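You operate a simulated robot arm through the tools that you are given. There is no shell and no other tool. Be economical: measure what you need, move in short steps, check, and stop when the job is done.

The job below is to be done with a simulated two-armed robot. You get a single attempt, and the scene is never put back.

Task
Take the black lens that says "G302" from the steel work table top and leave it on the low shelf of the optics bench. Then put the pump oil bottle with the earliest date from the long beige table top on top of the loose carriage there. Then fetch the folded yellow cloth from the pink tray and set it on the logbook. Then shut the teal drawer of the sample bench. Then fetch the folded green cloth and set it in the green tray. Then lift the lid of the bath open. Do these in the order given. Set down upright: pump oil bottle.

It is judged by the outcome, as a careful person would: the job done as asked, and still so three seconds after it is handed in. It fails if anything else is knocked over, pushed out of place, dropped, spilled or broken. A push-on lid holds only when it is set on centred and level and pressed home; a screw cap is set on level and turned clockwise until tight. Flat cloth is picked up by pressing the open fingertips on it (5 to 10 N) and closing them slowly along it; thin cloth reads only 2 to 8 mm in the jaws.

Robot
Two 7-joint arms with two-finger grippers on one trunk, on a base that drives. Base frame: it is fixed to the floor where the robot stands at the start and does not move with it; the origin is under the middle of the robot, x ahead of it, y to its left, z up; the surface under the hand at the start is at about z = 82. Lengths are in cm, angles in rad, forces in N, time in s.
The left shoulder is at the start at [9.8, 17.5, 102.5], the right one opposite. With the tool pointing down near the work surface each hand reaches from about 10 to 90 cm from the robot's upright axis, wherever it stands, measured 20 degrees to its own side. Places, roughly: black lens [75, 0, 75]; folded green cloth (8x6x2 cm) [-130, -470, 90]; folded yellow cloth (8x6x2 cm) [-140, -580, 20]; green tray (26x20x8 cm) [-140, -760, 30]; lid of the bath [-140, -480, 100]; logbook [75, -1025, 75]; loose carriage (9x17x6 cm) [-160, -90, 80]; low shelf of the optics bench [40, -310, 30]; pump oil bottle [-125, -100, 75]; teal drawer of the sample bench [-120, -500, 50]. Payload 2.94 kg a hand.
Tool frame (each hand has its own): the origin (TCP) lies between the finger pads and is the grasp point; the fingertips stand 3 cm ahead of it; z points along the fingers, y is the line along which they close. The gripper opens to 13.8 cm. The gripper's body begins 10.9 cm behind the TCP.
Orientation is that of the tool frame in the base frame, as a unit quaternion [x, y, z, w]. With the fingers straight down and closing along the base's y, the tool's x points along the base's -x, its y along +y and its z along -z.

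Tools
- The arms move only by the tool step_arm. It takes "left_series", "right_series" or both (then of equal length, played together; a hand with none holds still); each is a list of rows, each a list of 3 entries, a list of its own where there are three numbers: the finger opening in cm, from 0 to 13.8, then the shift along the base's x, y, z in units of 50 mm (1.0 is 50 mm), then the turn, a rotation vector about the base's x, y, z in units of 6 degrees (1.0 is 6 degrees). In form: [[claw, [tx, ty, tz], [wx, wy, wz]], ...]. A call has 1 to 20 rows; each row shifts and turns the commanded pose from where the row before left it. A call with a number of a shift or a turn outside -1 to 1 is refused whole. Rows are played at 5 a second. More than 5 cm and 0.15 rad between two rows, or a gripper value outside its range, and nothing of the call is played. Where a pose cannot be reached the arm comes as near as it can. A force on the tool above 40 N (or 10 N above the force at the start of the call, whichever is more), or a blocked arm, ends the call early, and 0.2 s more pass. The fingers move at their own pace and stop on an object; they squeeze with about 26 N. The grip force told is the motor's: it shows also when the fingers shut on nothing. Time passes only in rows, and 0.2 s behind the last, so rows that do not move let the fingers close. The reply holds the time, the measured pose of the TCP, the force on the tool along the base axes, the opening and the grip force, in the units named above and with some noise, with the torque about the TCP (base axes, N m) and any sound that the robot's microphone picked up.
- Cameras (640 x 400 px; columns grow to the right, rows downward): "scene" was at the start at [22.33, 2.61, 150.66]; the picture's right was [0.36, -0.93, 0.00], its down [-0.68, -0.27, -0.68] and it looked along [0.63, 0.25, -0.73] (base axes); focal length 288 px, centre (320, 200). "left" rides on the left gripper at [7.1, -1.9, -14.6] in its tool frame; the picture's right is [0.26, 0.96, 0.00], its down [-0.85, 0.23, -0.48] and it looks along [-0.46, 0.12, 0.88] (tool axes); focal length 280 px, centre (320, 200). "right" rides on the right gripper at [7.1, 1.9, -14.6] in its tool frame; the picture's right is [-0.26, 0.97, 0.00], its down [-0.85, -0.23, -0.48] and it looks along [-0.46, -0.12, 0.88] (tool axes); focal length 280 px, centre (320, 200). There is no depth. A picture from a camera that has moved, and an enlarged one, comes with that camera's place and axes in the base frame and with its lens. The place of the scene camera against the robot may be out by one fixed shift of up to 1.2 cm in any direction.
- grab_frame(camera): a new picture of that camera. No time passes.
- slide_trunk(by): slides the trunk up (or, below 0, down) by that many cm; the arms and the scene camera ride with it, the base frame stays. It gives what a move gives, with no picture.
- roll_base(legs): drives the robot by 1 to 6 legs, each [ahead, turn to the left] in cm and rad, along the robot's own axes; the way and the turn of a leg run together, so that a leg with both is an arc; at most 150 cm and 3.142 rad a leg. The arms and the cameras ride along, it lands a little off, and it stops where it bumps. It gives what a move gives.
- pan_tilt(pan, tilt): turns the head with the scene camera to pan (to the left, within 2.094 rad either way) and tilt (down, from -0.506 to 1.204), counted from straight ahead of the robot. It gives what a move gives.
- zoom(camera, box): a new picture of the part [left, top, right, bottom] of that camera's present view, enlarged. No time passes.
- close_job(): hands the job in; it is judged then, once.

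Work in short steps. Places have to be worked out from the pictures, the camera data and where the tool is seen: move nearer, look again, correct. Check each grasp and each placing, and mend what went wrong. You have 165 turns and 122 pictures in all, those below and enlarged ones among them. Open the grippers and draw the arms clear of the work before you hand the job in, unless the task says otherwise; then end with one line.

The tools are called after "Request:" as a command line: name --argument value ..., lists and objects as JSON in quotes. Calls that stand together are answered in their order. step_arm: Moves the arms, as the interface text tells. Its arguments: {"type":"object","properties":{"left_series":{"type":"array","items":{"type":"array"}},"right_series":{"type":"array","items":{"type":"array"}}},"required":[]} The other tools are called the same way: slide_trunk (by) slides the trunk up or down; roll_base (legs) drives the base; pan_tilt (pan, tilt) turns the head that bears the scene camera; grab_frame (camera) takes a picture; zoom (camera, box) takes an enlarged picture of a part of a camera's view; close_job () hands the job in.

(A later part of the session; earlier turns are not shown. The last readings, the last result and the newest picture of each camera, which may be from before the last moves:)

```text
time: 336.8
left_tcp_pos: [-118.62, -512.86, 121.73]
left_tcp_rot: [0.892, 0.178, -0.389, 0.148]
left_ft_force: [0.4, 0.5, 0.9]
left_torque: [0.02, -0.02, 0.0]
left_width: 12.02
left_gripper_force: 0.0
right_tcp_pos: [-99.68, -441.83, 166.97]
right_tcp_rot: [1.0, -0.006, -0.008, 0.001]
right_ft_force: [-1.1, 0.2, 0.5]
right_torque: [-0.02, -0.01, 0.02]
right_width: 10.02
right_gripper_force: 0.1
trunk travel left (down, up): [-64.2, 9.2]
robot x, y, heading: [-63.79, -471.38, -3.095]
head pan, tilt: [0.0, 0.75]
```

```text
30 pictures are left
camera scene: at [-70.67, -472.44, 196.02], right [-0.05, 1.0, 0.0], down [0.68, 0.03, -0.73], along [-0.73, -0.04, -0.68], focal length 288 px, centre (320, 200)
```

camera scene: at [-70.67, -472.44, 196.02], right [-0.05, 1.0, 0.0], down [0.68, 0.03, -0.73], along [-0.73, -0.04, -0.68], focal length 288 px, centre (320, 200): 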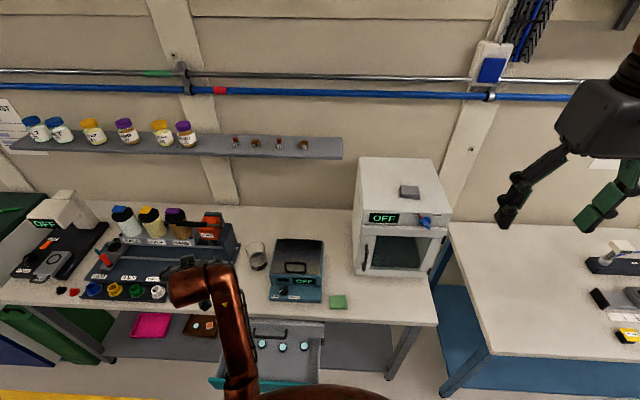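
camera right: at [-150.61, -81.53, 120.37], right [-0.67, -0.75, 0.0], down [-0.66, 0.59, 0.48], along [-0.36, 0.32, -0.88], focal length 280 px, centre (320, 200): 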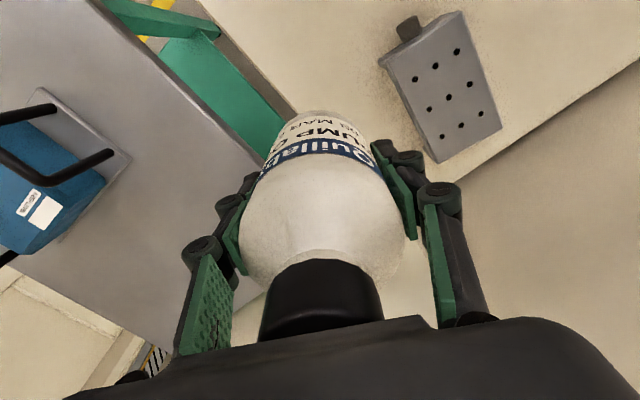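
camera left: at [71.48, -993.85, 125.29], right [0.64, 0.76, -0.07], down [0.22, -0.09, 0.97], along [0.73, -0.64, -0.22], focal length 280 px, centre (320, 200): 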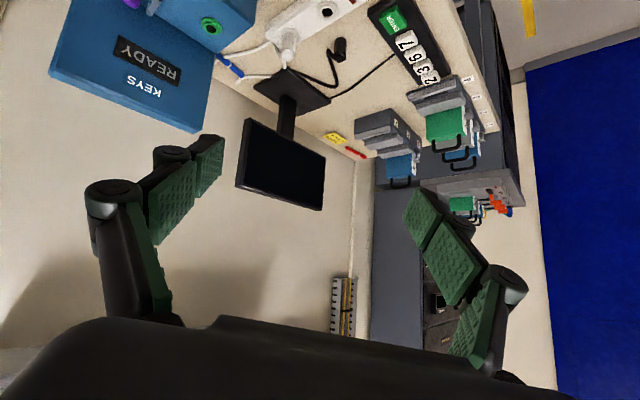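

Drawer front at about x=-106, centre y≈-497, z≈50. Back up 20 cm, lower the trunk, and set the left hand (closed) pointing straight at it.

Request:
roll_base --legs '[[-20, 0]]'

Request:
pan_tilt --pan 0.2 --tilt 0.85

Request:
slide_trunk --by -40

Request:
step_arm --left_series '[[6, [0.1, 0.2, 0], [0, 0, -0.9]], [3, [0.1, 0.2, 0], [0, 0, -0.9]], [1, [0.1, 0.2, 0], [0, 0, -0.9]], [0, [0.1, 0.3, 0], [0, 0, -0.9]], [0, [0.1, 0.3, 0], [0, 0, -0.9]], [0, [0, 0.3, 0], [0, 0, -0.9]], [0, [0, 0, 0], [0, 0, 0]]]'

```text
time: 338.4
left_tcp_pos: [-99.16, -511.87, 121.61]
left_tcp_rot: [0.892, 0.179, -0.388, 0.148]
left_ft_force: [0.2, -0.2, -0.3]
left_torque: [0.02, 0.0, 0.0]
left_width: 12.02
left_gripper_force: 0.1
right_tcp_pos: [-80.53, -441.0, 166.88]
right_tcp_rot: [1.0, -0.004, -0.009, 0.002]
right_ft_force: [-0.2, -0.4, -0.3]
right_torque: [0.0, -0.01, -0.04]
right_width: 9.99
right_gripper_force: 0.1
trunk travel left (down, up): [-64.2, 9.2]
robot x, y, heading: [-44.45, -470.58, -3.091]
head pan, tilt: [0.0, 0.75]
```

```text
time: 339.1
left_tcp_pos: [-98.85, -512.09, 121.71]
left_tcp_rot: [0.891, 0.18, -0.389, 0.148]
left_ft_force: [0.5, -0.2, 0.6]
left_torque: [-0.01, 0.02, 0.01]
left_width: 12.02
left_gripper_force: 0.1
right_tcp_pos: [-80.12, -441.05, 166.86]
right_tcp_rot: [1.0, -0.004, -0.008, 0.001]
right_ft_force: [0.3, -0.4, 0.7]
right_torque: [-0.01, 0.03, 0.04]
right_width: 10.02
right_gripper_force: 0.0
trunk travel left (down, up): [-64.2, 9.2]
robot x, y, heading: [-44.61, -470.61, -3.095]
head pan, tilt: [0.201, 0.85]
```

```text
time: 342.9
left_tcp_pos: [-99.06, -512.33, 81.84]
left_tcp_rot: [0.891, 0.179, -0.389, 0.151]
left_ft_force: [0.0, -0.3, -0.5]
left_torque: [0.03, 0.03, -0.02]
left_width: 12.02
left_gripper_force: 0.0
right_tcp_pos: [-80.24, -441.03, 126.83]
right_tcp_rot: [1.0, -0.003, -0.008, 0.001]
right_ft_force: [1.2, -0.1, -0.1]
right_torque: [-0.01, -0.01, 0.01]
right_width: 10.0
right_gripper_force: 0.0
trunk travel left (down, up): [-24.2, 49.2]
robot x, y, heading: [-44.7, -470.79, -3.091]
head pan, tilt: [0.201, 0.85]
```

```text
time: 344.2
left_tcp_pos: [-97.01, -511.19, 83.89]
left_tcp_rot: [0.901, -0.054, -0.413, 0.122]
left_ft_force: [0.4, 0.2, 0.3]
left_torque: [0.02, 0.04, -0.01]
left_width: 0.79
left_gripper_force: 1.2
left hand out of reach, approached as far as the arm can: row 5, 6
right_tcp_pos: [-80.42, -441.1, 126.9]
right_tcp_rot: [1.0, -0.005, -0.008, 0.001]
right_ft_force: [0.8, -0.1, -0.1]
right_torque: [0.0, 0.02, 0.01]
right_width: 10.01
right_gripper_force: 0.1
trunk travel left (down, up): [-24.2, 49.2]
robot x, y, heading: [-44.69, -470.95, -3.089]
head pan, tilt: [0.201, 0.85]
stopped in row 6 (left hand): the arm was blocked; the commanded pose is now the measured one
```

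Request:
step_arm --left_series '[[0, [0, 0, -0.9], [0, 0, 0]], [0, [0, 0.2, -0.9], [0, 0, 0]], [0, [0, 0.4, -0.9], [0, 0, 0]], [0, [0, 0.5, -0.9], [0, 0, 0]], [0, [0, 0.5, -0.9], [0, 0, 0]], [0, [0, 0.5, -0.9], [0, 0, 0]], [0, [0, 0.4, -0.8], [0, 0, 0]], [0, [0, 0, 0], [0, 0, 0]]]'

Request:
grab_frame --camera "scene"

```text
refused: row 4 steps farther than a row can; nothing moved
```

```text
29 pictures are left
camera scene: at [-63.91, -473.74, 154.93], right [-0.25, 0.97, 0.0], down [0.73, 0.19, -0.66], along [-0.64, -0.17, -0.75], focal length 288 px, centre (320, 200)
```

scene: 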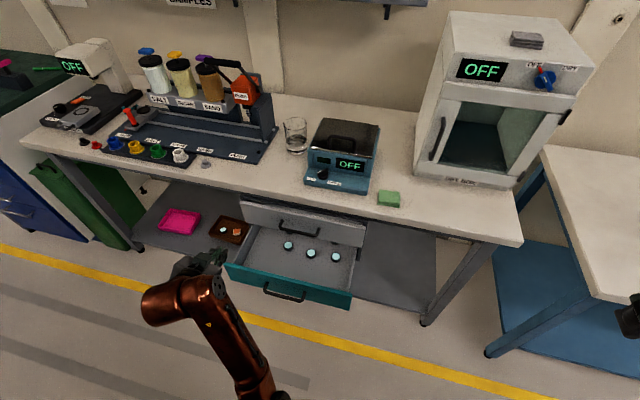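

Drawer front at x≈-105, spans y −520..−474, handle mid. I'll lower the closed hand to face level beside the handle at y≈-509.

Request:
step_arm --left_series '[[0, [0.1, 0, -0.8], [0, 0, 0]], [0, [0.1, 0, -0.8], [0, 0, 0]], [0, [0.1, 0, -0.8], [0, 0, 0]], [0, [0.1, 0, -0.8], [0, 0, 0]], [0, [0.1, 0, -0.8], [0, 0, 0]], [0, [0.1, 0, -0.8], [0, 0, 0]], [0, [0, 0, -0.8], [0, 0, 0]], [0, [0, 0, -0.8], [0, 0, 0]], [0, [0, 0, 0], [0, 0, 0]]]'

Request:
grab_frame --camera "left"

```text
time: 346.2
left_tcp_pos: [-93.98, -510.85, 51.85]
left_tcp_rot: [0.902, -0.054, -0.412, 0.119]
left_ft_force: [0.1, -0.1, 0.1]
left_torque: [-0.01, 0.01, -0.02]
left_width: 0.0
left_gripper_force: 25.9
right_tcp_pos: [-80.34, -441.24, 126.87]
right_tcp_rot: [1.0, -0.004, -0.007, 0.002]
right_ft_force: [0.4, -0.3, -0.4]
right_torque: [-0.01, 0.02, 0.01]
right_width: 10.02
right_gripper_force: 0.0
trunk travel left (down, up): [-24.2, 49.2]
robot x, y, heading: [-44.52, -470.93, -3.089]
head pan, tilt: [0.201, 0.85]
```

```text
28 pictures are left
camera left: at [-78.41, -507.99, 55.36], right [0.17, -0.98, 0.06], down [-0.19, 0.03, 0.98], along [-0.97, -0.18, -0.19], focal length 280 px, centre (320, 200)
```

left: 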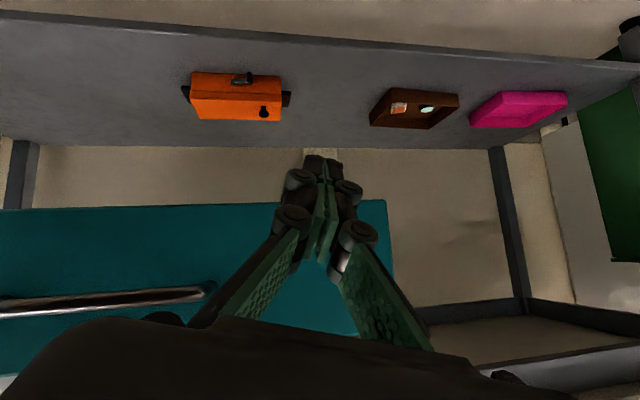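

Face spans z≈50–66, so raise the hand 8 cm and push along −x.

Request:
step_arm --left_series '[[0, [0, 0, 0.8], [0, 0, 0]], [0, [0, 0, 0.8], [0, 0, 0]], [0, [-0.5, 0, 0], [0, 0, 0]], [0, [-0.5, 0, 0], [0, 0, 0]], [0, [-0.5, 0, 0], [0, 0, 0]], [0, [-0.5, 0, 0], [0, 0, 0]], [0, [-0.5, 0, 0], [0, 0, 0]], [0, [-0.5, 0, 0], [0, 0, 0]], [0, [-0.5, 0, 0], [0, 0, 0]], [0, [-0.5, 0, 0], [0, 0, 0]], [0, [-0.5, 0, 0], [0, 0, 0]], [0, [-0.5, 0, 0], [0, 0, 0]], [0, [0, 0, 0], [0, 0, 0]]]'

Request:
grab_frame --camera "scene"

```text
time: 349.0
left_tcp_pos: [-118.91, -510.88, 59.79]
left_tcp_rot: [0.902, -0.055, -0.412, 0.119]
left_ft_force: [0.8, 0.3, 0.6]
left_torque: [0.01, 0.04, 0.02]
left_width: 0.0
left_gripper_force: 28.6
right_tcp_pos: [-80.24, -441.04, 126.87]
right_tcp_rot: [1.0, -0.004, -0.008, 0.002]
right_ft_force: [0.3, 0.4, -0.2]
right_torque: [0.01, -0.02, -0.02]
right_width: 9.99
right_gripper_force: 0.0
trunk travel left (down, up): [-24.2, 49.2]
robot x, y, heading: [-44.62, -470.95, -3.09]
head pan, tilt: [0.201, 0.85]
```

```text
27 pictures are left
camera scene: at [-63.95, -473.73, 154.92], right [-0.25, 0.97, 0.0], down [0.73, 0.19, -0.66], along [-0.64, -0.17, -0.75], focal length 288 px, centre (320, 200)
```

scene: 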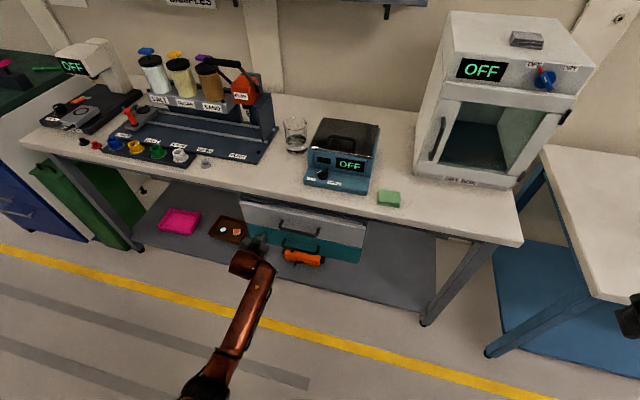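

Nearly shut; push on until it resists.

Request:
step_arm --left_series '[[0, [-0.3, 0, 0], [0, 0, 0]], [0, [-0.3, 0, 0], [0, 0, 0]], [0, [-0.3, 0, 0], [0, 0, 0]], [0, [-0.3, 0, 0], [0, 0, 0]], [0, [-0.3, 0, 0], [0, 0, 0]], [0, [0, 0, 0], [0, 0, 0]]]'

Request:
zoom --camera "scene" --box '[220, 170, 400, 290]'

```text
time: 349.4
left_tcp_pos: [-119.77, -511.03, 59.57]
left_tcp_rot: [0.903, -0.053, -0.408, 0.121]
left_ft_force: [19.3, 3.6, 9.1]
left_torque: [0.01, -0.1, -0.03]
left_width: 0.58
left_gripper_force: 28.6
right_tcp_pos: [-80.39, -441.14, 126.7]
right_tcp_rot: [1.0, -0.003, -0.008, 0.002]
right_ft_force: [-0.6, -0.9, 0.2]
right_torque: [0.03, -0.11, -0.04]
right_width: 9.99
right_gripper_force: 0.1
trunk travel left (down, up): [-24.2, 49.2]
robot x, y, heading: [-45.25, -470.59, -3.082]
head pan, tilt: [0.201, 0.85]
stopped in row 2 (left hand): the force on the tool passed its limit at 52 N (the readings are from after the stop); the commanded pose is now the measured one
```

```text
3.33 times, centred on (310, 230) of scene
camera zoom: at [-63.84, -473.73, 154.95], right [-0.25, 0.97, 0.0], down [0.73, 0.19, -0.66], along [-0.64, -0.17, -0.75], focal length 960 px, centre (353, 100)
```

zoom: 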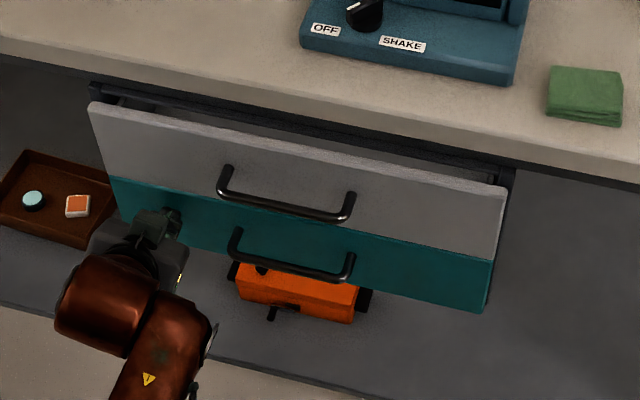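

The drawer is shut (firm stop, flush with its neighbour). Withdraw the hand and raise it, then turn 0.35 rad right so the green cloth is in the left arm's zone.

Request:
step_arm --left_series '[[0, [0.5, 0, 0], [0, 0, 0]], [0, [0.8, 0, 0], [0, 0, 0]], [0, [0.8, 0, 0], [0, 0, 0]], [2, [0.8, 0, 0.3], [0, 0, 0]], [5, [0.3, 0, 0.8], [0, 0, 0]], [8, [0, 0, 0.9], [0, 0, 0]], [11, [0, 0, 0.9], [0, 0, 0]], [12, [0, 0, 0.9], [0, 0, 0]], [12, [0, 0, 0], [0, 0, 0]]]'

Request:
slide_trunk --by 25

Request:
roll_base --legs '[[0, -0.4]]'

Request:
grab_frame --camera "left"

```text
time: 351.4
left_tcp_pos: [-103.82, -511.03, 78.96]
left_tcp_rot: [0.903, -0.053, -0.408, 0.121]
left_ft_force: [0.0, 0.1, 0.5]
left_torque: [0.0, -0.06, 0.0]
left_width: 11.54
left_gripper_force: 0.0
right_tcp_pos: [-80.53, -441.22, 126.78]
right_tcp_rot: [1.0, -0.004, -0.007, 0.001]
right_ft_force: [-0.8, -1.1, 0.6]
right_torque: [-0.01, -0.02, -0.01]
right_width: 9.99
right_gripper_force: 0.0
trunk travel left (down, up): [-24.2, 49.2]
robot x, y, heading: [-44.87, -470.82, -3.087]
head pan, tilt: [0.201, 0.85]
```

```text
time: 354.0
left_tcp_pos: [-103.74, -511.15, 103.49]
left_tcp_rot: [0.903, -0.054, -0.409, 0.119]
left_ft_force: [0.2, 0.7, 0.5]
left_torque: [0.01, 0.01, 0.01]
left_width: 12.01
left_gripper_force: 0.1
right_tcp_pos: [-80.53, -441.15, 151.72]
right_tcp_rot: [1.0, -0.004, -0.007, 0.001]
right_ft_force: [0.5, -0.7, -0.4]
right_torque: [0.0, -0.04, 0.01]
right_width: 10.02
right_gripper_force: 0.1
trunk travel left (down, up): [-49.2, 24.2]
robot x, y, heading: [-44.55, -471.02, -3.085]
head pan, tilt: [0.201, 0.85]
```

```text
time: 355.6
left_tcp_pos: [-114.76, -484.48, 103.59]
left_tcp_rot: [0.874, -0.234, -0.424, 0.036]
left_ft_force: [-0.4, -0.1, -0.1]
left_torque: [-0.02, 0.01, 0.06]
left_width: 12.02
left_gripper_force: 0.0
right_tcp_pos: [-65.82, -429.49, 151.86]
right_tcp_rot: [0.979, -0.205, -0.008, 0.0]
right_ft_force: [-0.1, 0.0, -0.9]
right_torque: [-0.08, 0.06, 0.01]
right_width: 9.99
right_gripper_force: 0.1
trunk travel left (down, up): [-49.2, 24.2]
robot x, y, heading: [-44.63, -470.81, 2.789]
head pan, tilt: [0.201, 0.85]
```

```text
25 pictures are left
camera left: at [-99.38, -487.92, 107.11], right [-0.23, -0.97, 0.06], down [-0.18, 0.1, 0.98], along [-0.96, 0.21, -0.19], focal length 280 px, centre (320, 200)
```

left: 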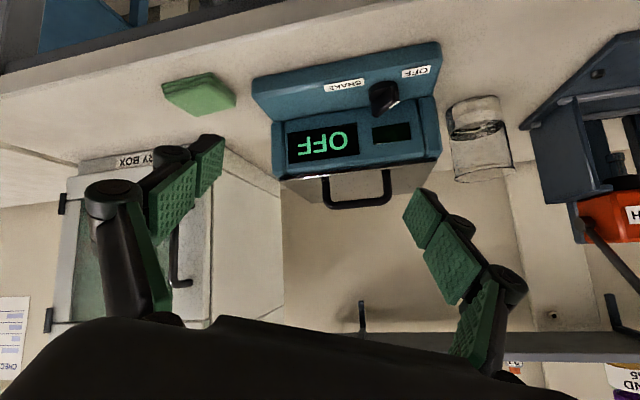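

Green cloth ≈[-132.5,-463.3]. Level the left hand (45° tilt, straight at the bench) and move in front of it.

Request:
step_arm --left_series '[[12, [-0.1, 0.85, -0.1], [0.47, -0.24, 0.77]], [12, [-0.2, 0.85, -0.2], [0.47, -0.24, 0.77]], [12, [-0.3, 0.85, -0.3], [0.47, -0.24, 0.77]], [12, [-0.4, 0.85, -0.3], [0.47, -0.24, 0.77]], [12, [-0.4, 0.8, -0.3], [0.47, -0.24, 0.77]], [12, [0, 0, 0], [0, 0, 0]]]'

Request:
grab_frame --camera "left"

```text
time: 357.0
left_tcp_pos: [-121.68, -463.73, 97.79]
left_tcp_rot: [0.925, -0.002, -0.379, -0.002]
left_ft_force: [-0.1, -0.7, 0.2]
left_torque: [0.03, 0.05, -0.06]
left_width: 12.02
left_gripper_force: 0.0
right_tcp_pos: [-65.81, -429.6, 151.87]
right_tcp_rot: [0.979, -0.205, -0.007, -0.001]
right_ft_force: [0.2, 0.1, -0.7]
right_torque: [0.02, -0.01, 0.04]
right_width: 10.02
right_gripper_force: 0.0
trunk travel left (down, up): [-49.2, 24.2]
robot x, y, heading: [-44.42, -470.77, 2.791]
head pan, tilt: [0.201, 0.85]
```

```text
24 pictures are left
camera left: at [-106.42, -461.94, 103.05], right [0.18, -0.97, -0.19], down [-0.27, -0.23, 0.93], along [-0.95, -0.12, -0.3], focal length 280 px, centre (320, 200)
```

left: 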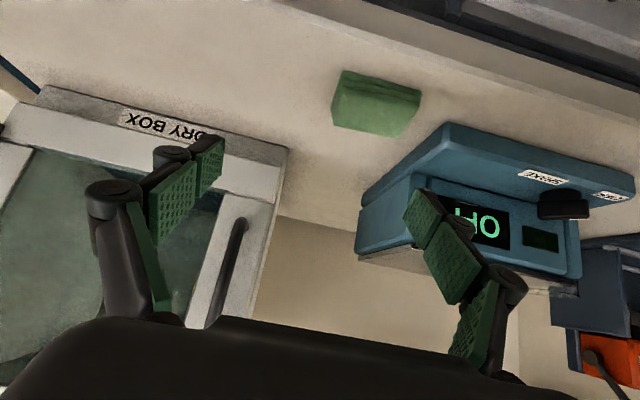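

Refined: table z≈85.5, cloth centre ≈[-127.6,-467.6], ~4 cm gap to the bath. Close the jaws to 10 cm, align and descend.

Request:
step_arm --left_series '[[10, [-0.38, -0.39, -0.2], [0, 0, 0]], [10, [-0.38, -0.39, -0.2], [0, 0, 0]], [10, [0, 0, -0.4], [0, 0, 0]], [10, [0, 0, -0.4], [0, 0, 0]], [10, [0, 0, -0.4], [0, 0, 0]], [10, [0, 0, 0], [0, 0, 0]]]'

Request:
grab_frame --camera "left"

```text
time: 358.4
left_tcp_pos: [-125.67, -467.33, 89.53]
left_tcp_rot: [0.925, -0.003, -0.379, -0.002]
left_ft_force: [-0.3, 0.4, -0.1]
left_torque: [-0.01, 0.04, 0.0]
left_width: 9.99
left_gripper_force: 0.0
right_tcp_pos: [-65.73, -429.42, 151.67]
right_tcp_rot: [0.979, -0.204, -0.007, 0.001]
right_ft_force: [-0.1, -0.7, -0.2]
right_torque: [0.01, -0.02, 0.0]
right_width: 10.01
right_gripper_force: 0.1
trunk travel left (down, up): [-49.2, 24.2]
robot x, y, heading: [-44.84, -470.99, 2.794]
head pan, tilt: [0.201, 0.85]
```

```text
23 pictures are left
camera left: at [-110.46, -465.64, 94.82], right [0.18, -0.97, -0.18], down [-0.27, -0.23, 0.93], along [-0.95, -0.12, -0.3], focal length 280 px, centre (320, 200)
```

left: 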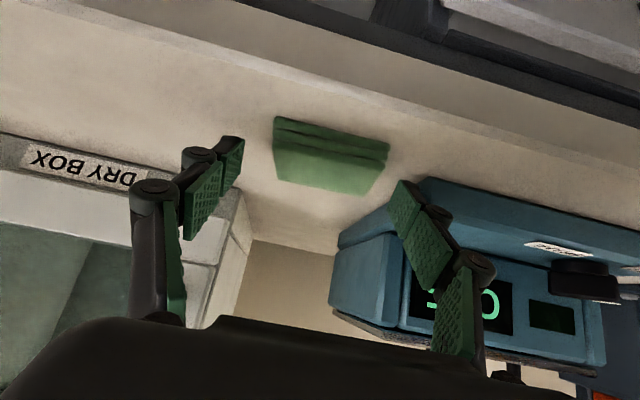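

Well centred. Lower 0.5 cm and close.

Request:
step_arm --left_series '[[10, [0, 0, -0.12], [0, 0, 0]], [10, [0, 0, 0], [0, 0, 0]], [9, [0, 0, 0], [0, 0, 0]], [8, [0, 0, 0], [0, 0, 0]], [7, [0, 0, 0], [0, 0, 0]], [6, [0, 0, 0], [0, 0, 0]], [5, [0, 0, 0], [0, 0, 0]], [4, [0, 0, 0], [0, 0, 0]], [3, [0, 0, 0], [0, 0, 0]], [3, [0, 0, 0], [0, 0, 0]]]'

Request:
step_arm --left_series '[[3, [0, 0, 0.3], [0, 0, 0]], [3, [0, 0, 0.6], [0, 0, 0]], [3, [0, 0, 0.8], [0, 0, 0]], [3, [0.3, 0, 0.8], [0, 0, 0]], [3, [0, 0, 0], [0, 0, 0]]]'

Request:
grab_frame --camera "left"

```text
time: 360.6
left_tcp_pos: [-125.65, -467.35, 88.89]
left_tcp_rot: [0.925, -0.003, -0.379, -0.002]
left_ft_force: [-1.2, 0.6, -0.2]
left_torque: [0.01, 0.02, 0.01]
left_width: 6.96
left_gripper_force: 25.9
right_tcp_pos: [-65.93, -429.47, 151.72]
right_tcp_rot: [0.979, -0.204, -0.007, 0.001]
right_ft_force: [0.7, 0.1, 0.1]
right_torque: [0.02, -0.01, -0.02]
right_width: 9.99
right_gripper_force: 0.0
trunk travel left (down, up): [-49.2, 24.2]
robot x, y, heading: [-44.46, -471.22, 2.797]
head pan, tilt: [0.201, 0.85]
```

```text
time: 361.8
left_tcp_pos: [-124.27, -467.29, 101.49]
left_tcp_rot: [0.926, -0.003, -0.378, -0.002]
left_ft_force: [0.0, 0.5, -0.1]
left_torque: [-0.01, 0.02, 0.0]
left_width: 6.92
left_gripper_force: 26.4
right_tcp_pos: [-65.93, -429.48, 151.88]
right_tcp_rot: [0.979, -0.205, -0.008, 0.0]
right_ft_force: [0.2, 1.1, -0.4]
right_torque: [0.01, -0.04, 0.04]
right_width: 10.01
right_gripper_force: 0.1
trunk travel left (down, up): [-49.2, 24.2]
robot x, y, heading: [-45.0, -471.04, 2.794]
head pan, tilt: [0.201, 0.85]
```

```text
22 pictures are left
camera left: at [-109.06, -465.51, 106.8], right [0.18, -0.97, -0.18], down [-0.27, -0.23, 0.93], along [-0.94, -0.12, -0.31], focal length 280 px, centre (320, 200)
```

left: 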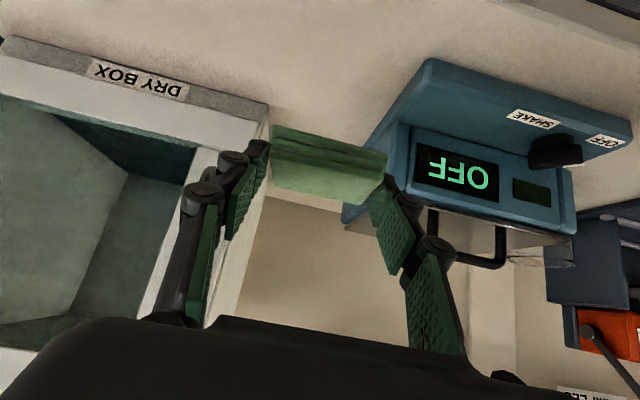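

Green cloth held (6.9 cm). Raise, turn south, drive to the green tray's bench and face it.

Request:
slide_trunk --by 24

Request:
roll_base --legs '[[0, 1.92], [132, 0], [132, 0], [0, -1.57]]'

Request:
pan_tilt --pan 0.25 --tilt 0.75

Request:
grab_frame --camera "scene"

```text
time: 364.3
left_tcp_pos: [-124.21, -467.46, 125.38]
left_tcp_rot: [0.926, -0.002, -0.378, -0.001]
left_ft_force: [0.2, 0.2, -0.9]
left_torque: [0.04, 0.01, -0.01]
left_width: 6.9
left_gripper_force: 26.2
right_tcp_pos: [-65.85, -429.35, 175.86]
right_tcp_rot: [0.979, -0.204, -0.006, 0.001]
right_ft_force: [0.3, 0.4, -0.8]
right_torque: [0.0, 0.01, 0.0]
right_width: 10.02
right_gripper_force: 0.0
trunk travel left (down, up): [-73.2, 0.2]
robot x, y, heading: [-44.31, -471.27, 2.787]
head pan, tilt: [0.201, 0.85]
```

```text
time: 385.8
left_tcp_pos: [-126.17, -760.39, 125.34]
left_tcp_rot: [0.914, 0.143, -0.374, 0.059]
left_ft_force: [-0.3, -0.1, 1.0]
left_torque: [-0.01, 0.01, -0.04]
left_width: 6.85
left_gripper_force: 25.6
right_tcp_pos: [-82.62, -706.05, 175.83]
right_tcp_rot: [0.999, -0.047, -0.007, 0.001]
right_ft_force: [-0.3, 0.1, -0.6]
right_torque: [0.01, 0.01, 0.02]
right_width: 10.01
right_gripper_force: 0.1
trunk travel left (down, up): [-73.2, 0.2]
robot x, y, heading: [-49.19, -738.42, 3.109]
head pan, tilt: [0.201, 0.85]
```

```text
time: 386.5
left_tcp_pos: [-126.06, -760.29, 125.49]
left_tcp_rot: [0.914, 0.143, -0.375, 0.059]
left_ft_force: [0.1, -0.2, -0.3]
left_torque: [-0.03, 0.03, 0.0]
left_width: 6.82
left_gripper_force: 26.0
right_tcp_pos: [-82.55, -706.01, 175.76]
right_tcp_rot: [0.999, -0.047, -0.007, 0.002]
right_ft_force: [0.4, 0.0, -0.5]
right_torque: [-0.01, 0.0, 0.0]
right_width: 10.03
right_gripper_force: 0.0
trunk travel left (down, up): [-73.2, 0.2]
robot x, y, heading: [-49.42, -738.77, 3.108]
head pan, tilt: [0.25, 0.75]
```

```text
21 pictures are left
camera scene: at [-55.65, -740.9, 205.0], right [-0.22, 0.98, 0.0], down [0.67, 0.15, -0.73], along [-0.71, -0.16, -0.68], focal length 288 px, centre (320, 200)
```

scene: 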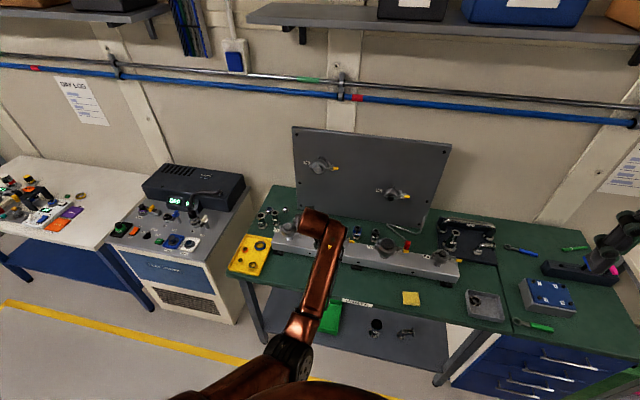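

Green tray is on the low shelf near [-138,-757]. Back off, lower with the hand outside the bench, and look in.

Request:
roll_base --legs '[[-19, 0]]'

Request:
pan_tilt --pan 0.1 --tilt 0.8

Request:
slide_trunk --by -40

Request:
slide_trunk --by -20

Request:
grab_frame --camera "left"

```text
time: 388.0
left_tcp_pos: [-107.1, -760.84, 125.42]
left_tcp_rot: [0.914, 0.142, -0.375, 0.058]
left_ft_force: [0.4, 0.3, -0.5]
left_torque: [-0.02, 0.02, 0.01]
left_width: 6.88
left_gripper_force: 25.7
right_tcp_pos: [-63.4, -706.57, 175.87]
right_tcp_rot: [0.999, -0.049, -0.008, 0.002]
right_ft_force: [-0.5, -0.3, -0.3]
right_torque: [0.02, 0.0, 0.0]
right_width: 10.03
right_gripper_force: 0.0
trunk travel left (down, up): [-73.2, 0.2]
robot x, y, heading: [-30.52, -739.4, 3.102]
head pan, tilt: [0.25, 0.75]
```

```text
time: 388.7
left_tcp_pos: [-107.22, -760.78, 125.31]
left_tcp_rot: [0.915, 0.142, -0.374, 0.058]
left_ft_force: [0.0, 0.5, -1.1]
left_torque: [0.0, 0.01, 0.04]
left_width: 6.88
left_gripper_force: 25.7
right_tcp_pos: [-63.56, -706.67, 175.78]
right_tcp_rot: [0.999, -0.05, -0.007, 0.001]
right_ft_force: [-0.8, 0.2, 0.2]
right_torque: [-0.01, 0.04, -0.01]
right_width: 10.04
right_gripper_force: 0.0
trunk travel left (down, up): [-73.2, 0.2]
robot x, y, heading: [-30.03, -739.24, 3.109]
head pan, tilt: [0.099, 0.799]
```

```text
time: 392.6
left_tcp_pos: [-107.19, -760.76, 85.47]
left_tcp_rot: [0.914, 0.141, -0.376, 0.057]
left_ft_force: [0.6, -0.2, 0.1]
left_torque: [0.02, 0.02, -0.01]
left_width: 6.84
left_gripper_force: 26.4
right_tcp_pos: [-63.54, -706.7, 135.72]
right_tcp_rot: [0.999, -0.05, -0.007, 0.001]
right_ft_force: [0.5, 0.5, -0.1]
right_torque: [0.0, -0.01, -0.01]
right_width: 10.0
right_gripper_force: 0.0
trunk travel left (down, up): [-33.2, 40.2]
robot x, y, heading: [-30.81, -739.34, 3.105]
head pan, tilt: [0.099, 0.799]
```

```text
time: 394.7
left_tcp_pos: [-107.22, -760.92, 65.58]
left_tcp_rot: [0.914, 0.143, -0.375, 0.059]
left_ft_force: [0.0, -0.5, 0.5]
left_torque: [0.05, -0.03, 0.05]
left_width: 6.87
left_gripper_force: 25.9
right_tcp_pos: [-63.35, -706.67, 115.89]
right_tcp_rot: [0.999, -0.048, -0.008, 0.001]
right_ft_force: [0.0, -0.2, -0.2]
right_torque: [0.0, 0.02, -0.01]
right_width: 10.02
right_gripper_force: 0.0
trunk travel left (down, up): [-13.2, 60.2]
robot x, y, heading: [-30.49, -739.73, 3.107]
head pan, tilt: [0.099, 0.799]
```

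```text
20 pictures are left
camera left: at [-93.25, -754.37, 70.88], right [0.47, -0.86, -0.18], down [-0.19, -0.3, 0.93], along [-0.86, -0.41, -0.3], focal length 280 px, centre (320, 200)
```

left: 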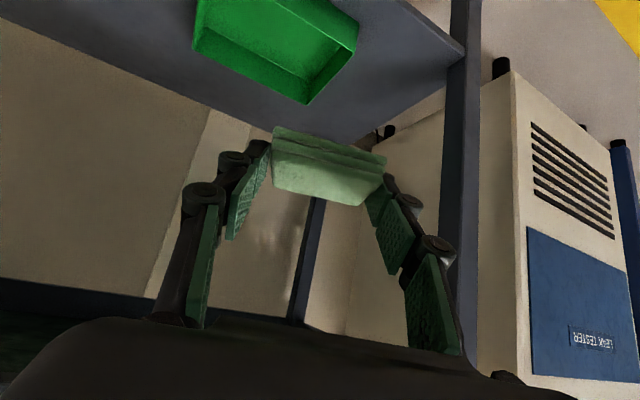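

Tray rim ≈ z 31.5, centre ≈[-134.5,-758.5]. Lower the hand to z≈44, then drive forward 27 cm so it slides in over the tray.

Request:
step_arm --left_series '[[3, [0, 0, -0.6], [0, 0, 0]], [3, [0, 0, -0.9], [0, 0, 0]], [3, [0, 0.1, -0.9], [0, 0, 0]], [3, [0, 0.1, -0.9], [0, 0, 0]], [3, [0, 0.1, -0.9], [0, 0, 0]], [3, [0, 0, 0], [0, 0, 0]]]'

Request:
roll_base --legs '[[27, 0]]'

Request:
pan_tilt --pan 0.4 --tilt 0.9

Request:
grab_frame --camera "left"

```text
time: 396.1
left_tcp_pos: [-108.12, -760.31, 45.26]
left_tcp_rot: [0.91, 0.14, -0.384, 0.063]
left_ft_force: [1.0, 0.5, 0.9]
left_torque: [0.0, -0.02, 0.03]
left_width: 6.88
left_gripper_force: 26.2
right_tcp_pos: [-63.38, -706.66, 115.76]
right_tcp_rot: [0.999, -0.049, -0.007, 0.002]
right_ft_force: [0.1, -0.7, -0.6]
right_torque: [-0.01, -0.03, -0.01]
right_width: 9.97
right_gripper_force: 0.1
trunk travel left (down, up): [-13.2, 60.2]
robot x, y, heading: [-30.59, -739.57, 3.105]
head pan, tilt: [0.099, 0.799]
```

```text
time: 398.0
left_tcp_pos: [-134.36, -759.5, 44.75]
left_tcp_rot: [0.912, 0.139, -0.379, 0.066]
left_ft_force: [0.4, -0.8, 0.0]
left_torque: [0.0, 0.0, 0.03]
left_width: 6.86
left_gripper_force: 26.1
right_tcp_pos: [-90.14, -705.64, 115.82]
right_tcp_rot: [0.999, -0.049, -0.007, 0.001]
right_ft_force: [0.4, 0.2, -0.1]
right_torque: [0.0, -0.05, -0.04]
right_width: 10.03
right_gripper_force: 0.0
trunk travel left (down, up): [-13.2, 60.2]
robot x, y, heading: [-56.96, -738.59, 3.101]
head pan, tilt: [0.099, 0.799]
```

```text
time: 398.8
left_tcp_pos: [-134.37, -759.58, 44.93]
left_tcp_rot: [0.911, 0.139, -0.382, 0.067]
left_ft_force: [0.4, 1.1, -0.6]
left_torque: [-0.02, 0.0, -0.01]
left_width: 6.86
left_gripper_force: 25.5
right_tcp_pos: [-90.13, -705.6, 115.88]
right_tcp_rot: [0.999, -0.05, -0.007, 0.001]
right_ft_force: [-0.1, 0.7, -0.1]
right_torque: [-0.01, -0.02, 0.0]
right_width: 9.99
right_gripper_force: 0.0
trunk travel left (down, up): [-13.2, 60.2]
robot x, y, heading: [-57.21, -738.6, 3.11]
head pan, tilt: [0.4, 0.901]
```

```text
19 pictures are left
camera left: at [-120.51, -753.04, 49.99], right [0.47, -0.87, -0.17], down [-0.18, -0.28, 0.94], along [-0.86, -0.41, -0.29], focal length 280 px, centre (320, 200)
```

left: 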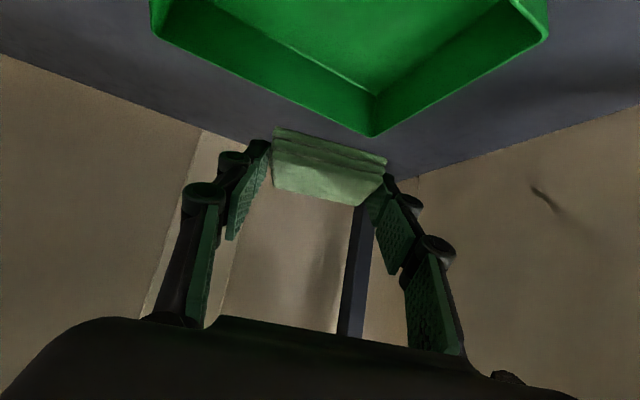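

Cloth is centred over the tray. Lower into it.

Request:
step_arm --left_series '[[3, [-0.1, 0, -0.7], [0, 0, 0]], [3, [0, 0, -0.8], [0, 0, 0]], [3, [0, 0, -0.8], [0, 0, 0]], [3, [0, 0, -0.6], [0, 0, 0]], [3, [0, 0, -0.3], [0, 0, 0]], [3, [0, 0, 0], [0, 0, 0]]]'

Request:
grab_frame --camera "left"

```text
time: 400.2
left_tcp_pos: [-134.75, -759.46, 28.56]
left_tcp_rot: [0.912, 0.14, -0.38, 0.066]
left_ft_force: [-0.2, 1.0, -0.3]
left_torque: [-0.01, -0.02, 0.03]
left_width: 6.86
left_gripper_force: 26.2
right_tcp_pos: [-90.0, -705.56, 115.76]
right_tcp_rot: [0.999, -0.05, -0.007, 0.001]
right_ft_force: [-0.3, -0.3, 0.6]
right_torque: [-0.04, 0.0, 0.04]
right_width: 10.0
right_gripper_force: 0.0
trunk travel left (down, up): [-13.2, 60.2]
robot x, y, heading: [-56.83, -738.54, 3.106]
head pan, tilt: [0.4, 0.901]
```

```text
18 pictures are left
camera left: at [-120.87, -752.92, 33.8], right [0.47, -0.87, -0.17], down [-0.18, -0.29, 0.94], along [-0.86, -0.41, -0.29], focal length 280 px, centre (320, 200)
```

left: 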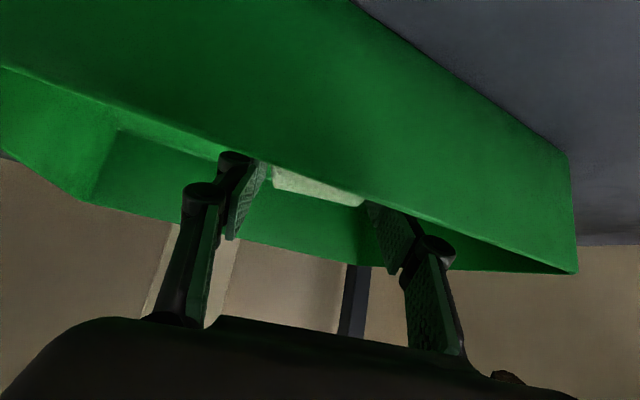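

Inside the tray with no contact. Lower a bit more, release, then lift straight up.

Request:
step_arm --left_series '[[3, [0, 0, -0.15], [0, 0, 0]], [3, [0, 0, -0.1], [0, 0, 0]], [3, [0, 0, 0], [0, 0, 0]]]'

Request:
step_arm --left_series '[[5, [0, 0, 0], [0, 0, 0]], [8, [0, 0, 0], [0, 0, 0]], [10, [0, 0, 0], [0, 0, 0]], [11, [0, 0, 0.2], [0, 0, 0]], [11, [0, 0, 0.6], [0, 0, 0]], [11, [0, 0, 0.8], [0, 0, 0]], [11, [0, 0, 0.8], [0, 0, 0]], [11, [0, 0, 0.6], [0, 0, 0]], [11, [0, 0, 0], [0, 0, 0]]]'

Request:
grab_frame --camera "left"

```text
time: 401.0
left_tcp_pos: [-134.95, -759.46, 27.49]
left_tcp_rot: [0.912, 0.14, -0.381, 0.065]
left_ft_force: [-0.2, 0.5, -0.6]
left_torque: [0.03, 0.03, 0.02]
left_width: 6.88
left_gripper_force: 25.9
right_tcp_pos: [-89.98, -705.58, 115.77]
right_tcp_rot: [0.999, -0.049, -0.007, 0.002]
right_ft_force: [0.7, 0.0, -0.1]
right_torque: [-0.01, -0.01, -0.04]
right_width: 10.02
right_gripper_force: 0.1
trunk travel left (down, up): [-13.2, 60.2]
robot x, y, heading: [-57.33, -738.56, 3.103]
head pan, tilt: [0.4, 0.901]
```

```text
time: 403.0
left_tcp_pos: [-134.81, -759.39, 42.42]
left_tcp_rot: [0.912, 0.14, -0.38, 0.067]
left_ft_force: [0.4, 0.5, -0.1]
left_torque: [0.02, -0.02, -0.05]
left_width: 10.99
left_gripper_force: 0.1
right_tcp_pos: [-89.95, -705.72, 115.8]
right_tcp_rot: [0.999, -0.05, -0.007, 0.002]
right_ft_force: [0.7, 0.2, 0.6]
right_torque: [0.02, 0.01, 0.01]
right_width: 10.03
right_gripper_force: 0.0
trunk travel left (down, up): [-13.2, 60.2]
robot x, y, heading: [-57.2, -738.62, 3.105]
head pan, tilt: [0.4, 0.901]
```

```text
17 pictures are left
camera left: at [-120.84, -752.85, 47.57], right [0.47, -0.87, -0.17], down [-0.18, -0.29, 0.94], along [-0.86, -0.41, -0.29], focal length 280 px, centre (320, 200)
```

left: 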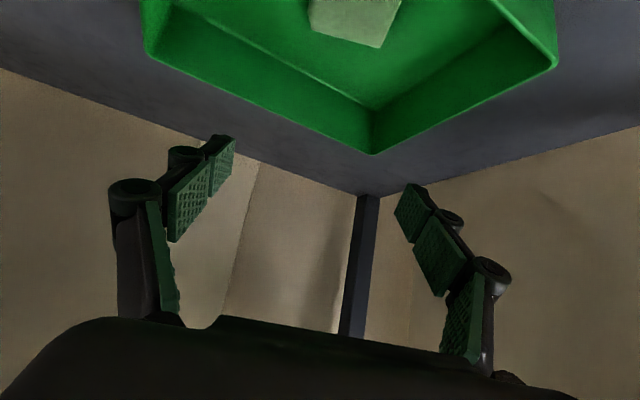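

Green cloth is in the green tray. Now back out, raise, lift the left hand high, and drive to the bath.

Request:
roll_base --legs '[[-27, 0]]'

Request:
slide_trunk --by 40

Request:
step_arm --left_series '[[5, [0.2, 0, 0.8], [0, 0, 0]], [2, [0.2, 0, 0.8], [0, 0, 0]], [0, [0.2, 0, 0.8], [0, 0, 0]], [0, [0.2, 0, 0.8], [0, 0, 0]], [0, [0.2, 0, 0.8], [0, 0, 0]], [0, [0.2, 0, 0.8], [0, 0, 0]], [0, [0.2, 0, 0.8], [0, 0, 0]], [0, [0.2, 0, 0.8], [0, 0, 0]], [0, [0, 0, 0], [0, 0, 0]]]' --right_series '[[10, [0, 0, 0], [0, 0, 1]], [10, [0, 0, 0], [0, 0, 1]], [10, [0, 0, 0], [0, 0, 1]], [10, [0, 0, 0], [0, 0, 1]], [10, [0, 0, 0], [0, 0, 1]], [10, [0, 0, 0], [0, 0, 1]], [10, [0, 0, 0], [0, 0, 1]], [10, [0, 0, 0], [0, 0, 1]], [10, [0, 0, 0], [0, 0, 0]]]'

Request:
roll_base --legs '[[0, -1.55], [115, 0], [112, 0], [0, 1.57]]'

```text
time: 404.9
left_tcp_pos: [-107.88, -760.65, 42.54]
left_tcp_rot: [0.912, 0.141, -0.379, 0.066]
left_ft_force: [-0.3, -0.6, -0.1]
left_torque: [0.04, -0.04, 0.02]
left_width: 11.0
left_gripper_force: 0.0
right_tcp_pos: [-63.35, -706.71, 115.81]
right_tcp_rot: [0.999, -0.048, -0.008, 0.001]
right_ft_force: [0.6, 0.4, 0.0]
right_torque: [0.04, 0.06, 0.06]
right_width: 10.0
right_gripper_force: 0.1
trunk travel left (down, up): [-13.2, 60.2]
robot x, y, heading: [-30.39, -739.45, 3.107]
head pan, tilt: [0.4, 0.901]
```

```text
time: 408.8
left_tcp_pos: [-108.03, -760.53, 82.37]
left_tcp_rot: [0.912, 0.141, -0.38, 0.066]
left_ft_force: [-0.3, -0.4, -0.6]
left_torque: [-0.01, 0.0, -0.02]
left_width: 11.0
left_gripper_force: 0.1
right_tcp_pos: [-63.43, -706.68, 155.71]
right_tcp_rot: [0.999, -0.047, -0.008, 0.001]
right_ft_force: [0.8, 0.0, 0.0]
right_torque: [0.0, 0.04, 0.0]
right_width: 10.03
right_gripper_force: 0.1
trunk travel left (down, up): [-53.2, 20.2]
robot x, y, heading: [-30.4, -739.64, 3.112]
head pan, tilt: [0.4, 0.901]
```

```text
time: 410.8
left_tcp_pos: [-100.41, -761.64, 114.92]
left_tcp_rot: [0.909, 0.145, -0.384, 0.077]
left_ft_force: [-0.2, 0.7, 0.5]
left_torque: [0.03, 0.03, 0.0]
left_width: 0.0
left_gripper_force: 25.8
right_tcp_pos: [-60.74, -713.44, 149.74]
right_tcp_rot: [0.932, 0.361, -0.007, 0.005]
right_ft_force: [-0.1, -0.4, 0.3]
right_torque: [-0.02, 0.0, 0.0]
right_width: 9.99
right_gripper_force: 0.0
right hand out of reach, approached as far as the arm can: row 4, 5, 6, 7, 8
trunk travel left (down, up): [-53.2, 20.2]
robot x, y, heading: [-29.89, -739.45, 3.11]
head pan, tilt: [0.4, 0.901]
```

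```text
time: 429.4
left_tcp_pos: [-102.29, -542.38, 115.19]
left_tcp_rot: [0.904, 0.173, -0.382, 0.088]
left_ft_force: [-0.5, 0.1, 0.7]
left_torque: [0.02, 0.02, 0.04]
left_width: 0.0
left_gripper_force: 26.2
right_tcp_pos: [-65.87, -491.78, 149.79]
right_tcp_rot: [0.92, 0.392, -0.007, 0.005]
right_ft_force: [0.3, -0.1, 0.6]
right_torque: [-0.04, 0.01, 0.0]
right_width: 10.0
right_gripper_force: 0.0
trunk travel left (down, up): [-53.2, 20.2]
robot x, y, heading: [-33.42, -515.8, -3.114]
head pan, tilt: [0.4, 0.901]
```

Look at the bath from here.

Request:
pan_tilt --pan -0.25 --tilt 0.6

Request:
zoom --camera "scene" --box '[240, 150, 400, 250]'

```text
time: 430.4
left_tcp_pos: [-102.29, -542.57, 115.05]
left_tcp_rot: [0.903, 0.173, -0.383, 0.088]
left_ft_force: [-0.3, -0.3, 0.0]
left_torque: [0.0, -0.03, 0.02]
left_width: 0.03
left_gripper_force: 25.8
right_tcp_pos: [-65.84, -491.9, 149.86]
right_tcp_rot: [0.92, 0.391, -0.006, 0.006]
right_ft_force: [0.0, 0.0, 0.2]
right_torque: [-0.01, 0.0, 0.02]
right_width: 10.0
right_gripper_force: 0.1
trunk travel left (down, up): [-53.2, 20.2]
robot x, y, heading: [-33.41, -515.92, -3.11]
head pan, tilt: [-0.25, 0.6]
```

```text
4.00 times, centred on (320, 200) of scene
camera zoom: at [-41.56, -514.19, 186.32], right [0.22, 0.98, 0.0], down [0.55, -0.12, -0.82], along [-0.81, 0.18, -0.57], focal length 1151 px, centre (320, 200)
```

zoom: 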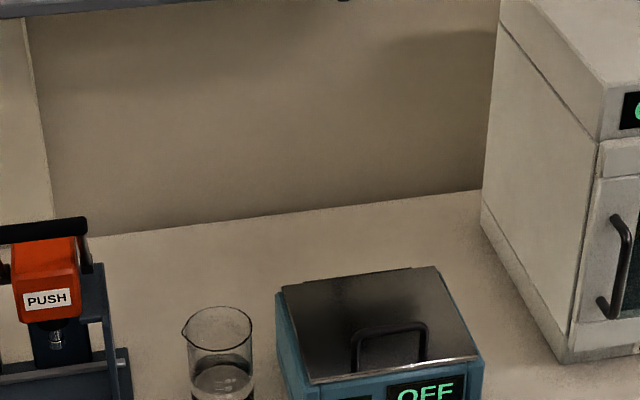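

The handle loop stands near the lid's front edge: bar ≈[-134,-485,101], lid ≈z 95.7, hinge at the back (x≈-152). I'll hook it with the right hand's closed fingers, nearly horizontal. Orient the right hand and raise the left.

Request:
step_arm --right_series '[[6, [-0.467, 0.093, -0.5], [-0.334, 0.787, -0.435]], [4, [-0.467, 0.093, -0.5], [-0.334, 0.787, -0.435]], [2, [-0.467, 0.093, -0.5], [-0.334, 0.787, -0.435]], [0, [-0.467, 0.093, -0.5], [-0.334, 0.787, -0.435]], [0, [-0.467, 0.093, -0.5], [-0.334, 0.787, -0.435]], [0, [-0.467, 0.093, -0.5], [-0.334, 0.787, -0.435]], [0, [-0.467, 0.093, -0.5], [-0.334, 0.787, -0.435]], [0, [-0.467, 0.093, -0.5], [-0.334, 0.787, -0.435]], [0, [-0.467, 0.093, -0.5], [-0.334, 0.787, -0.435]], [0, [-0.467, 0.093, -0.5], [-0.334, 0.787, -0.435]], [0, [-0.467, 0.093, -0.5], [-0.334, 0.787, -0.435]], [0, [-0.467, 0.093, -0.5], [-0.334, 0.787, -0.435]], [0, [-0.467, 0.093, -0.5], [-0.334, 0.787, -0.435]], [0, [-0.467, 0.093, -0.5], [-0.334, 0.787, -0.435]], [0, [-0.467, 0.093, -0.5], [-0.334, 0.787, -0.435]], [0, [0, 0, 0], [0, 0, 0]]]' --left_series '[[0, [0.2, 0, 0.4], [0, 0, 0]], [0, [0.2, 0, 0.4], [0, 0, 0]], [0, [0.2, 0, 0.4], [0, 0, 0]], [0, [0.1, 0, 0.4], [0, 0, 0]], [0, [0.1, 0, 0.4], [0, 0, 0]], [0, [0, 0, 0.4], [0, 0, 0]], [0, [0, 0, 0.4], [0, 0, 0]], [0, [0, 0, 0.4], [0, 0, 0]], [0, [0, 0, 0.4], [0, 0, 0]], [0, [0, 0, 0.4], [0, 0, 0]], [0, [0, 0, 0], [0, 0, 0]], [0, [0, 0, 0], [0, 0, 0]], [0, [0, 0, 0], [0, 0, 0]], [0, [0, 0, 0], [0, 0, 0]], [0, [0, 0, 0], [0, 0, 0]], [0, [0, 0, 0], [0, 0, 0]]]'

```text
time: 433.8
left_tcp_pos: [-98.45, -542.18, 135.13]
left_tcp_rot: [0.904, 0.172, -0.382, 0.088]
left_ft_force: [0.0, -0.3, -0.3]
left_torque: [0.01, -0.02, 0.03]
left_width: 0.0
left_gripper_force: 25.8
right_tcp_pos: [-101.82, -487.76, 123.61]
right_tcp_rot: [0.801, -0.007, -0.599, -0.007]
right_ft_force: [0.9, -0.2, 0.8]
right_torque: [-0.03, 0.0, 0.01]
right_width: 0.0
right_gripper_force: 25.9
right hand out of reach, approached as far as the arm can: row 13, 14, 15
trunk travel left (down, up): [-53.2, 20.2]
robot x, y, heading: [-33.73, -516.35, -3.112]
head pan, tilt: [-0.25, 0.6]
```

Good orientation. Lower the trunk 10 cm and drive forward 20 cm, then look with the right hand camera.

Request:
slide_trunk --by -10

Request:
roll_base --legs '[[20, 0]]'

Request:
pan_tilt --pan -0.45 --tilt 0.75

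Request:
grab_frame --camera "right"

```text
time: 435.1
left_tcp_pos: [-98.23, -542.4, 125.15]
left_tcp_rot: [0.904, 0.173, -0.382, 0.088]
left_ft_force: [0.1, 0.8, -0.7]
left_torque: [0.03, -0.01, 0.06]
left_width: 0.01
left_gripper_force: 25.5
right_tcp_pos: [-102.45, -487.99, 111.76]
right_tcp_rot: [0.809, -0.006, -0.587, -0.008]
right_ft_force: [0.3, -0.1, 1.0]
right_torque: [0.0, 0.0, -0.01]
right_width: 0.0
right_gripper_force: 26.5
trunk travel left (down, up): [-43.2, 30.2]
robot x, y, heading: [-33.77, -516.01, -3.114]
head pan, tilt: [-0.25, 0.6]
```

```text
time: 436.7
left_tcp_pos: [-117.34, -543.01, 125.52]
left_tcp_rot: [0.902, 0.172, -0.385, 0.087]
left_ft_force: [0.8, -0.4, -0.1]
left_torque: [0.03, 0.03, 0.02]
left_width: 0.02
left_gripper_force: 25.6
right_tcp_pos: [-121.42, -488.43, 112.07]
right_tcp_rot: [0.807, -0.005, -0.59, -0.007]
right_ft_force: [0.6, 0.3, 1.3]
right_torque: [0.02, -0.01, -0.01]
right_width: 0.0
right_gripper_force: 25.5
trunk travel left (down, up): [-43.2, 30.2]
robot x, y, heading: [-53.38, -516.48, -3.117]
head pan, tilt: [-0.25, 0.6]
```

```text
time: 437.4
left_tcp_pos: [-117.89, -542.93, 125.19]
left_tcp_rot: [0.903, 0.172, -0.382, 0.088]
left_ft_force: [-0.2, 0.0, -0.4]
left_torque: [-0.01, -0.03, 0.04]
left_width: 0.0
left_gripper_force: 25.7
right_tcp_pos: [-122.06, -488.49, 111.69]
right_tcp_rot: [0.809, -0.006, -0.588, -0.008]
right_ft_force: [0.2, -0.4, -0.4]
right_torque: [0.03, 0.03, 0.0]
right_width: 0.0
right_gripper_force: 25.7
trunk travel left (down, up): [-43.2, 30.2]
robot x, y, heading: [-53.53, -516.32, -3.118]
head pan, tilt: [-0.45, 0.75]
```

```text
15 pictures are left
camera right: at [-105.98, -490.61, 109.43], right [-0.1, -0.96, 0.24], down [0.19, 0.22, 0.96], along [-0.98, 0.14, 0.16], focal length 280 px, centre (320, 200)
```

right: 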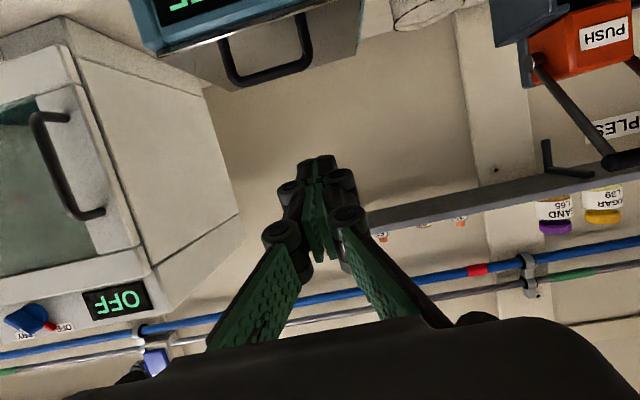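

Bar confirmed at [-133.7,-484.9,101.3]. Bring the closed fingertips level just in front of the loop.

Request:
step_arm --right_series '[[0, [-0.2, 0.23, -0.7], [0, 0, 0]], [0, [-0.2, 0.23, -0.7], [0, 0, 0]], [0, [-0.3, 0.2, -0.8], [0, 0, 0]], [0, [0, 0, 0], [0, 0, 0]]]'

Request:
grab_frame --camera "right"

```text
time: 438.4
left_tcp_pos: [-117.81, -542.94, 125.05]
left_tcp_rot: [0.903, 0.172, -0.383, 0.088]
left_ft_force: [-0.1, 0.4, 0.3]
left_torque: [0.0, 0.01, 0.01]
left_width: 0.0
left_gripper_force: 25.5
right_tcp_pos: [-123.61, -487.56, 111.09]
right_tcp_rot: [0.812, -0.007, -0.584, -0.01]
right_ft_force: [0.2, 0.2, 0.0]
right_torque: [0.01, 0.01, -0.02]
right_width: 0.0
right_gripper_force: 26.4
right hand out of reach, approached as far as the arm can: row 1, 2, 3
trunk travel left (down, up): [-43.2, 30.2]
robot x, y, heading: [-53.08, -516.18, -3.113]
head pan, tilt: [-0.45, 0.75]
```

```text
14 pictures are left
camera right: at [-107.63, -489.75, 109.01], right [-0.11, -0.96, 0.24], down [0.19, 0.22, 0.96], along [-0.98, 0.15, 0.16], focal length 280 px, centre (320, 200)
```

right: 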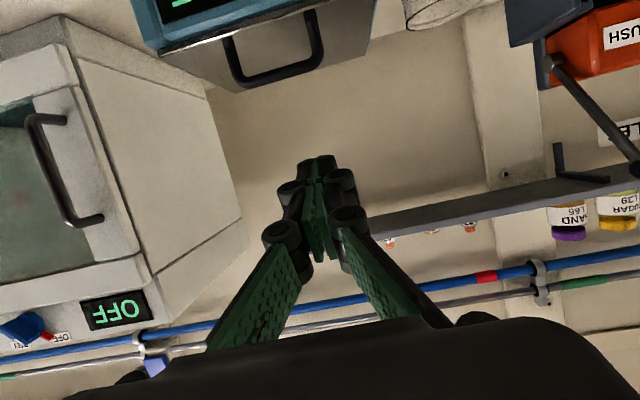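

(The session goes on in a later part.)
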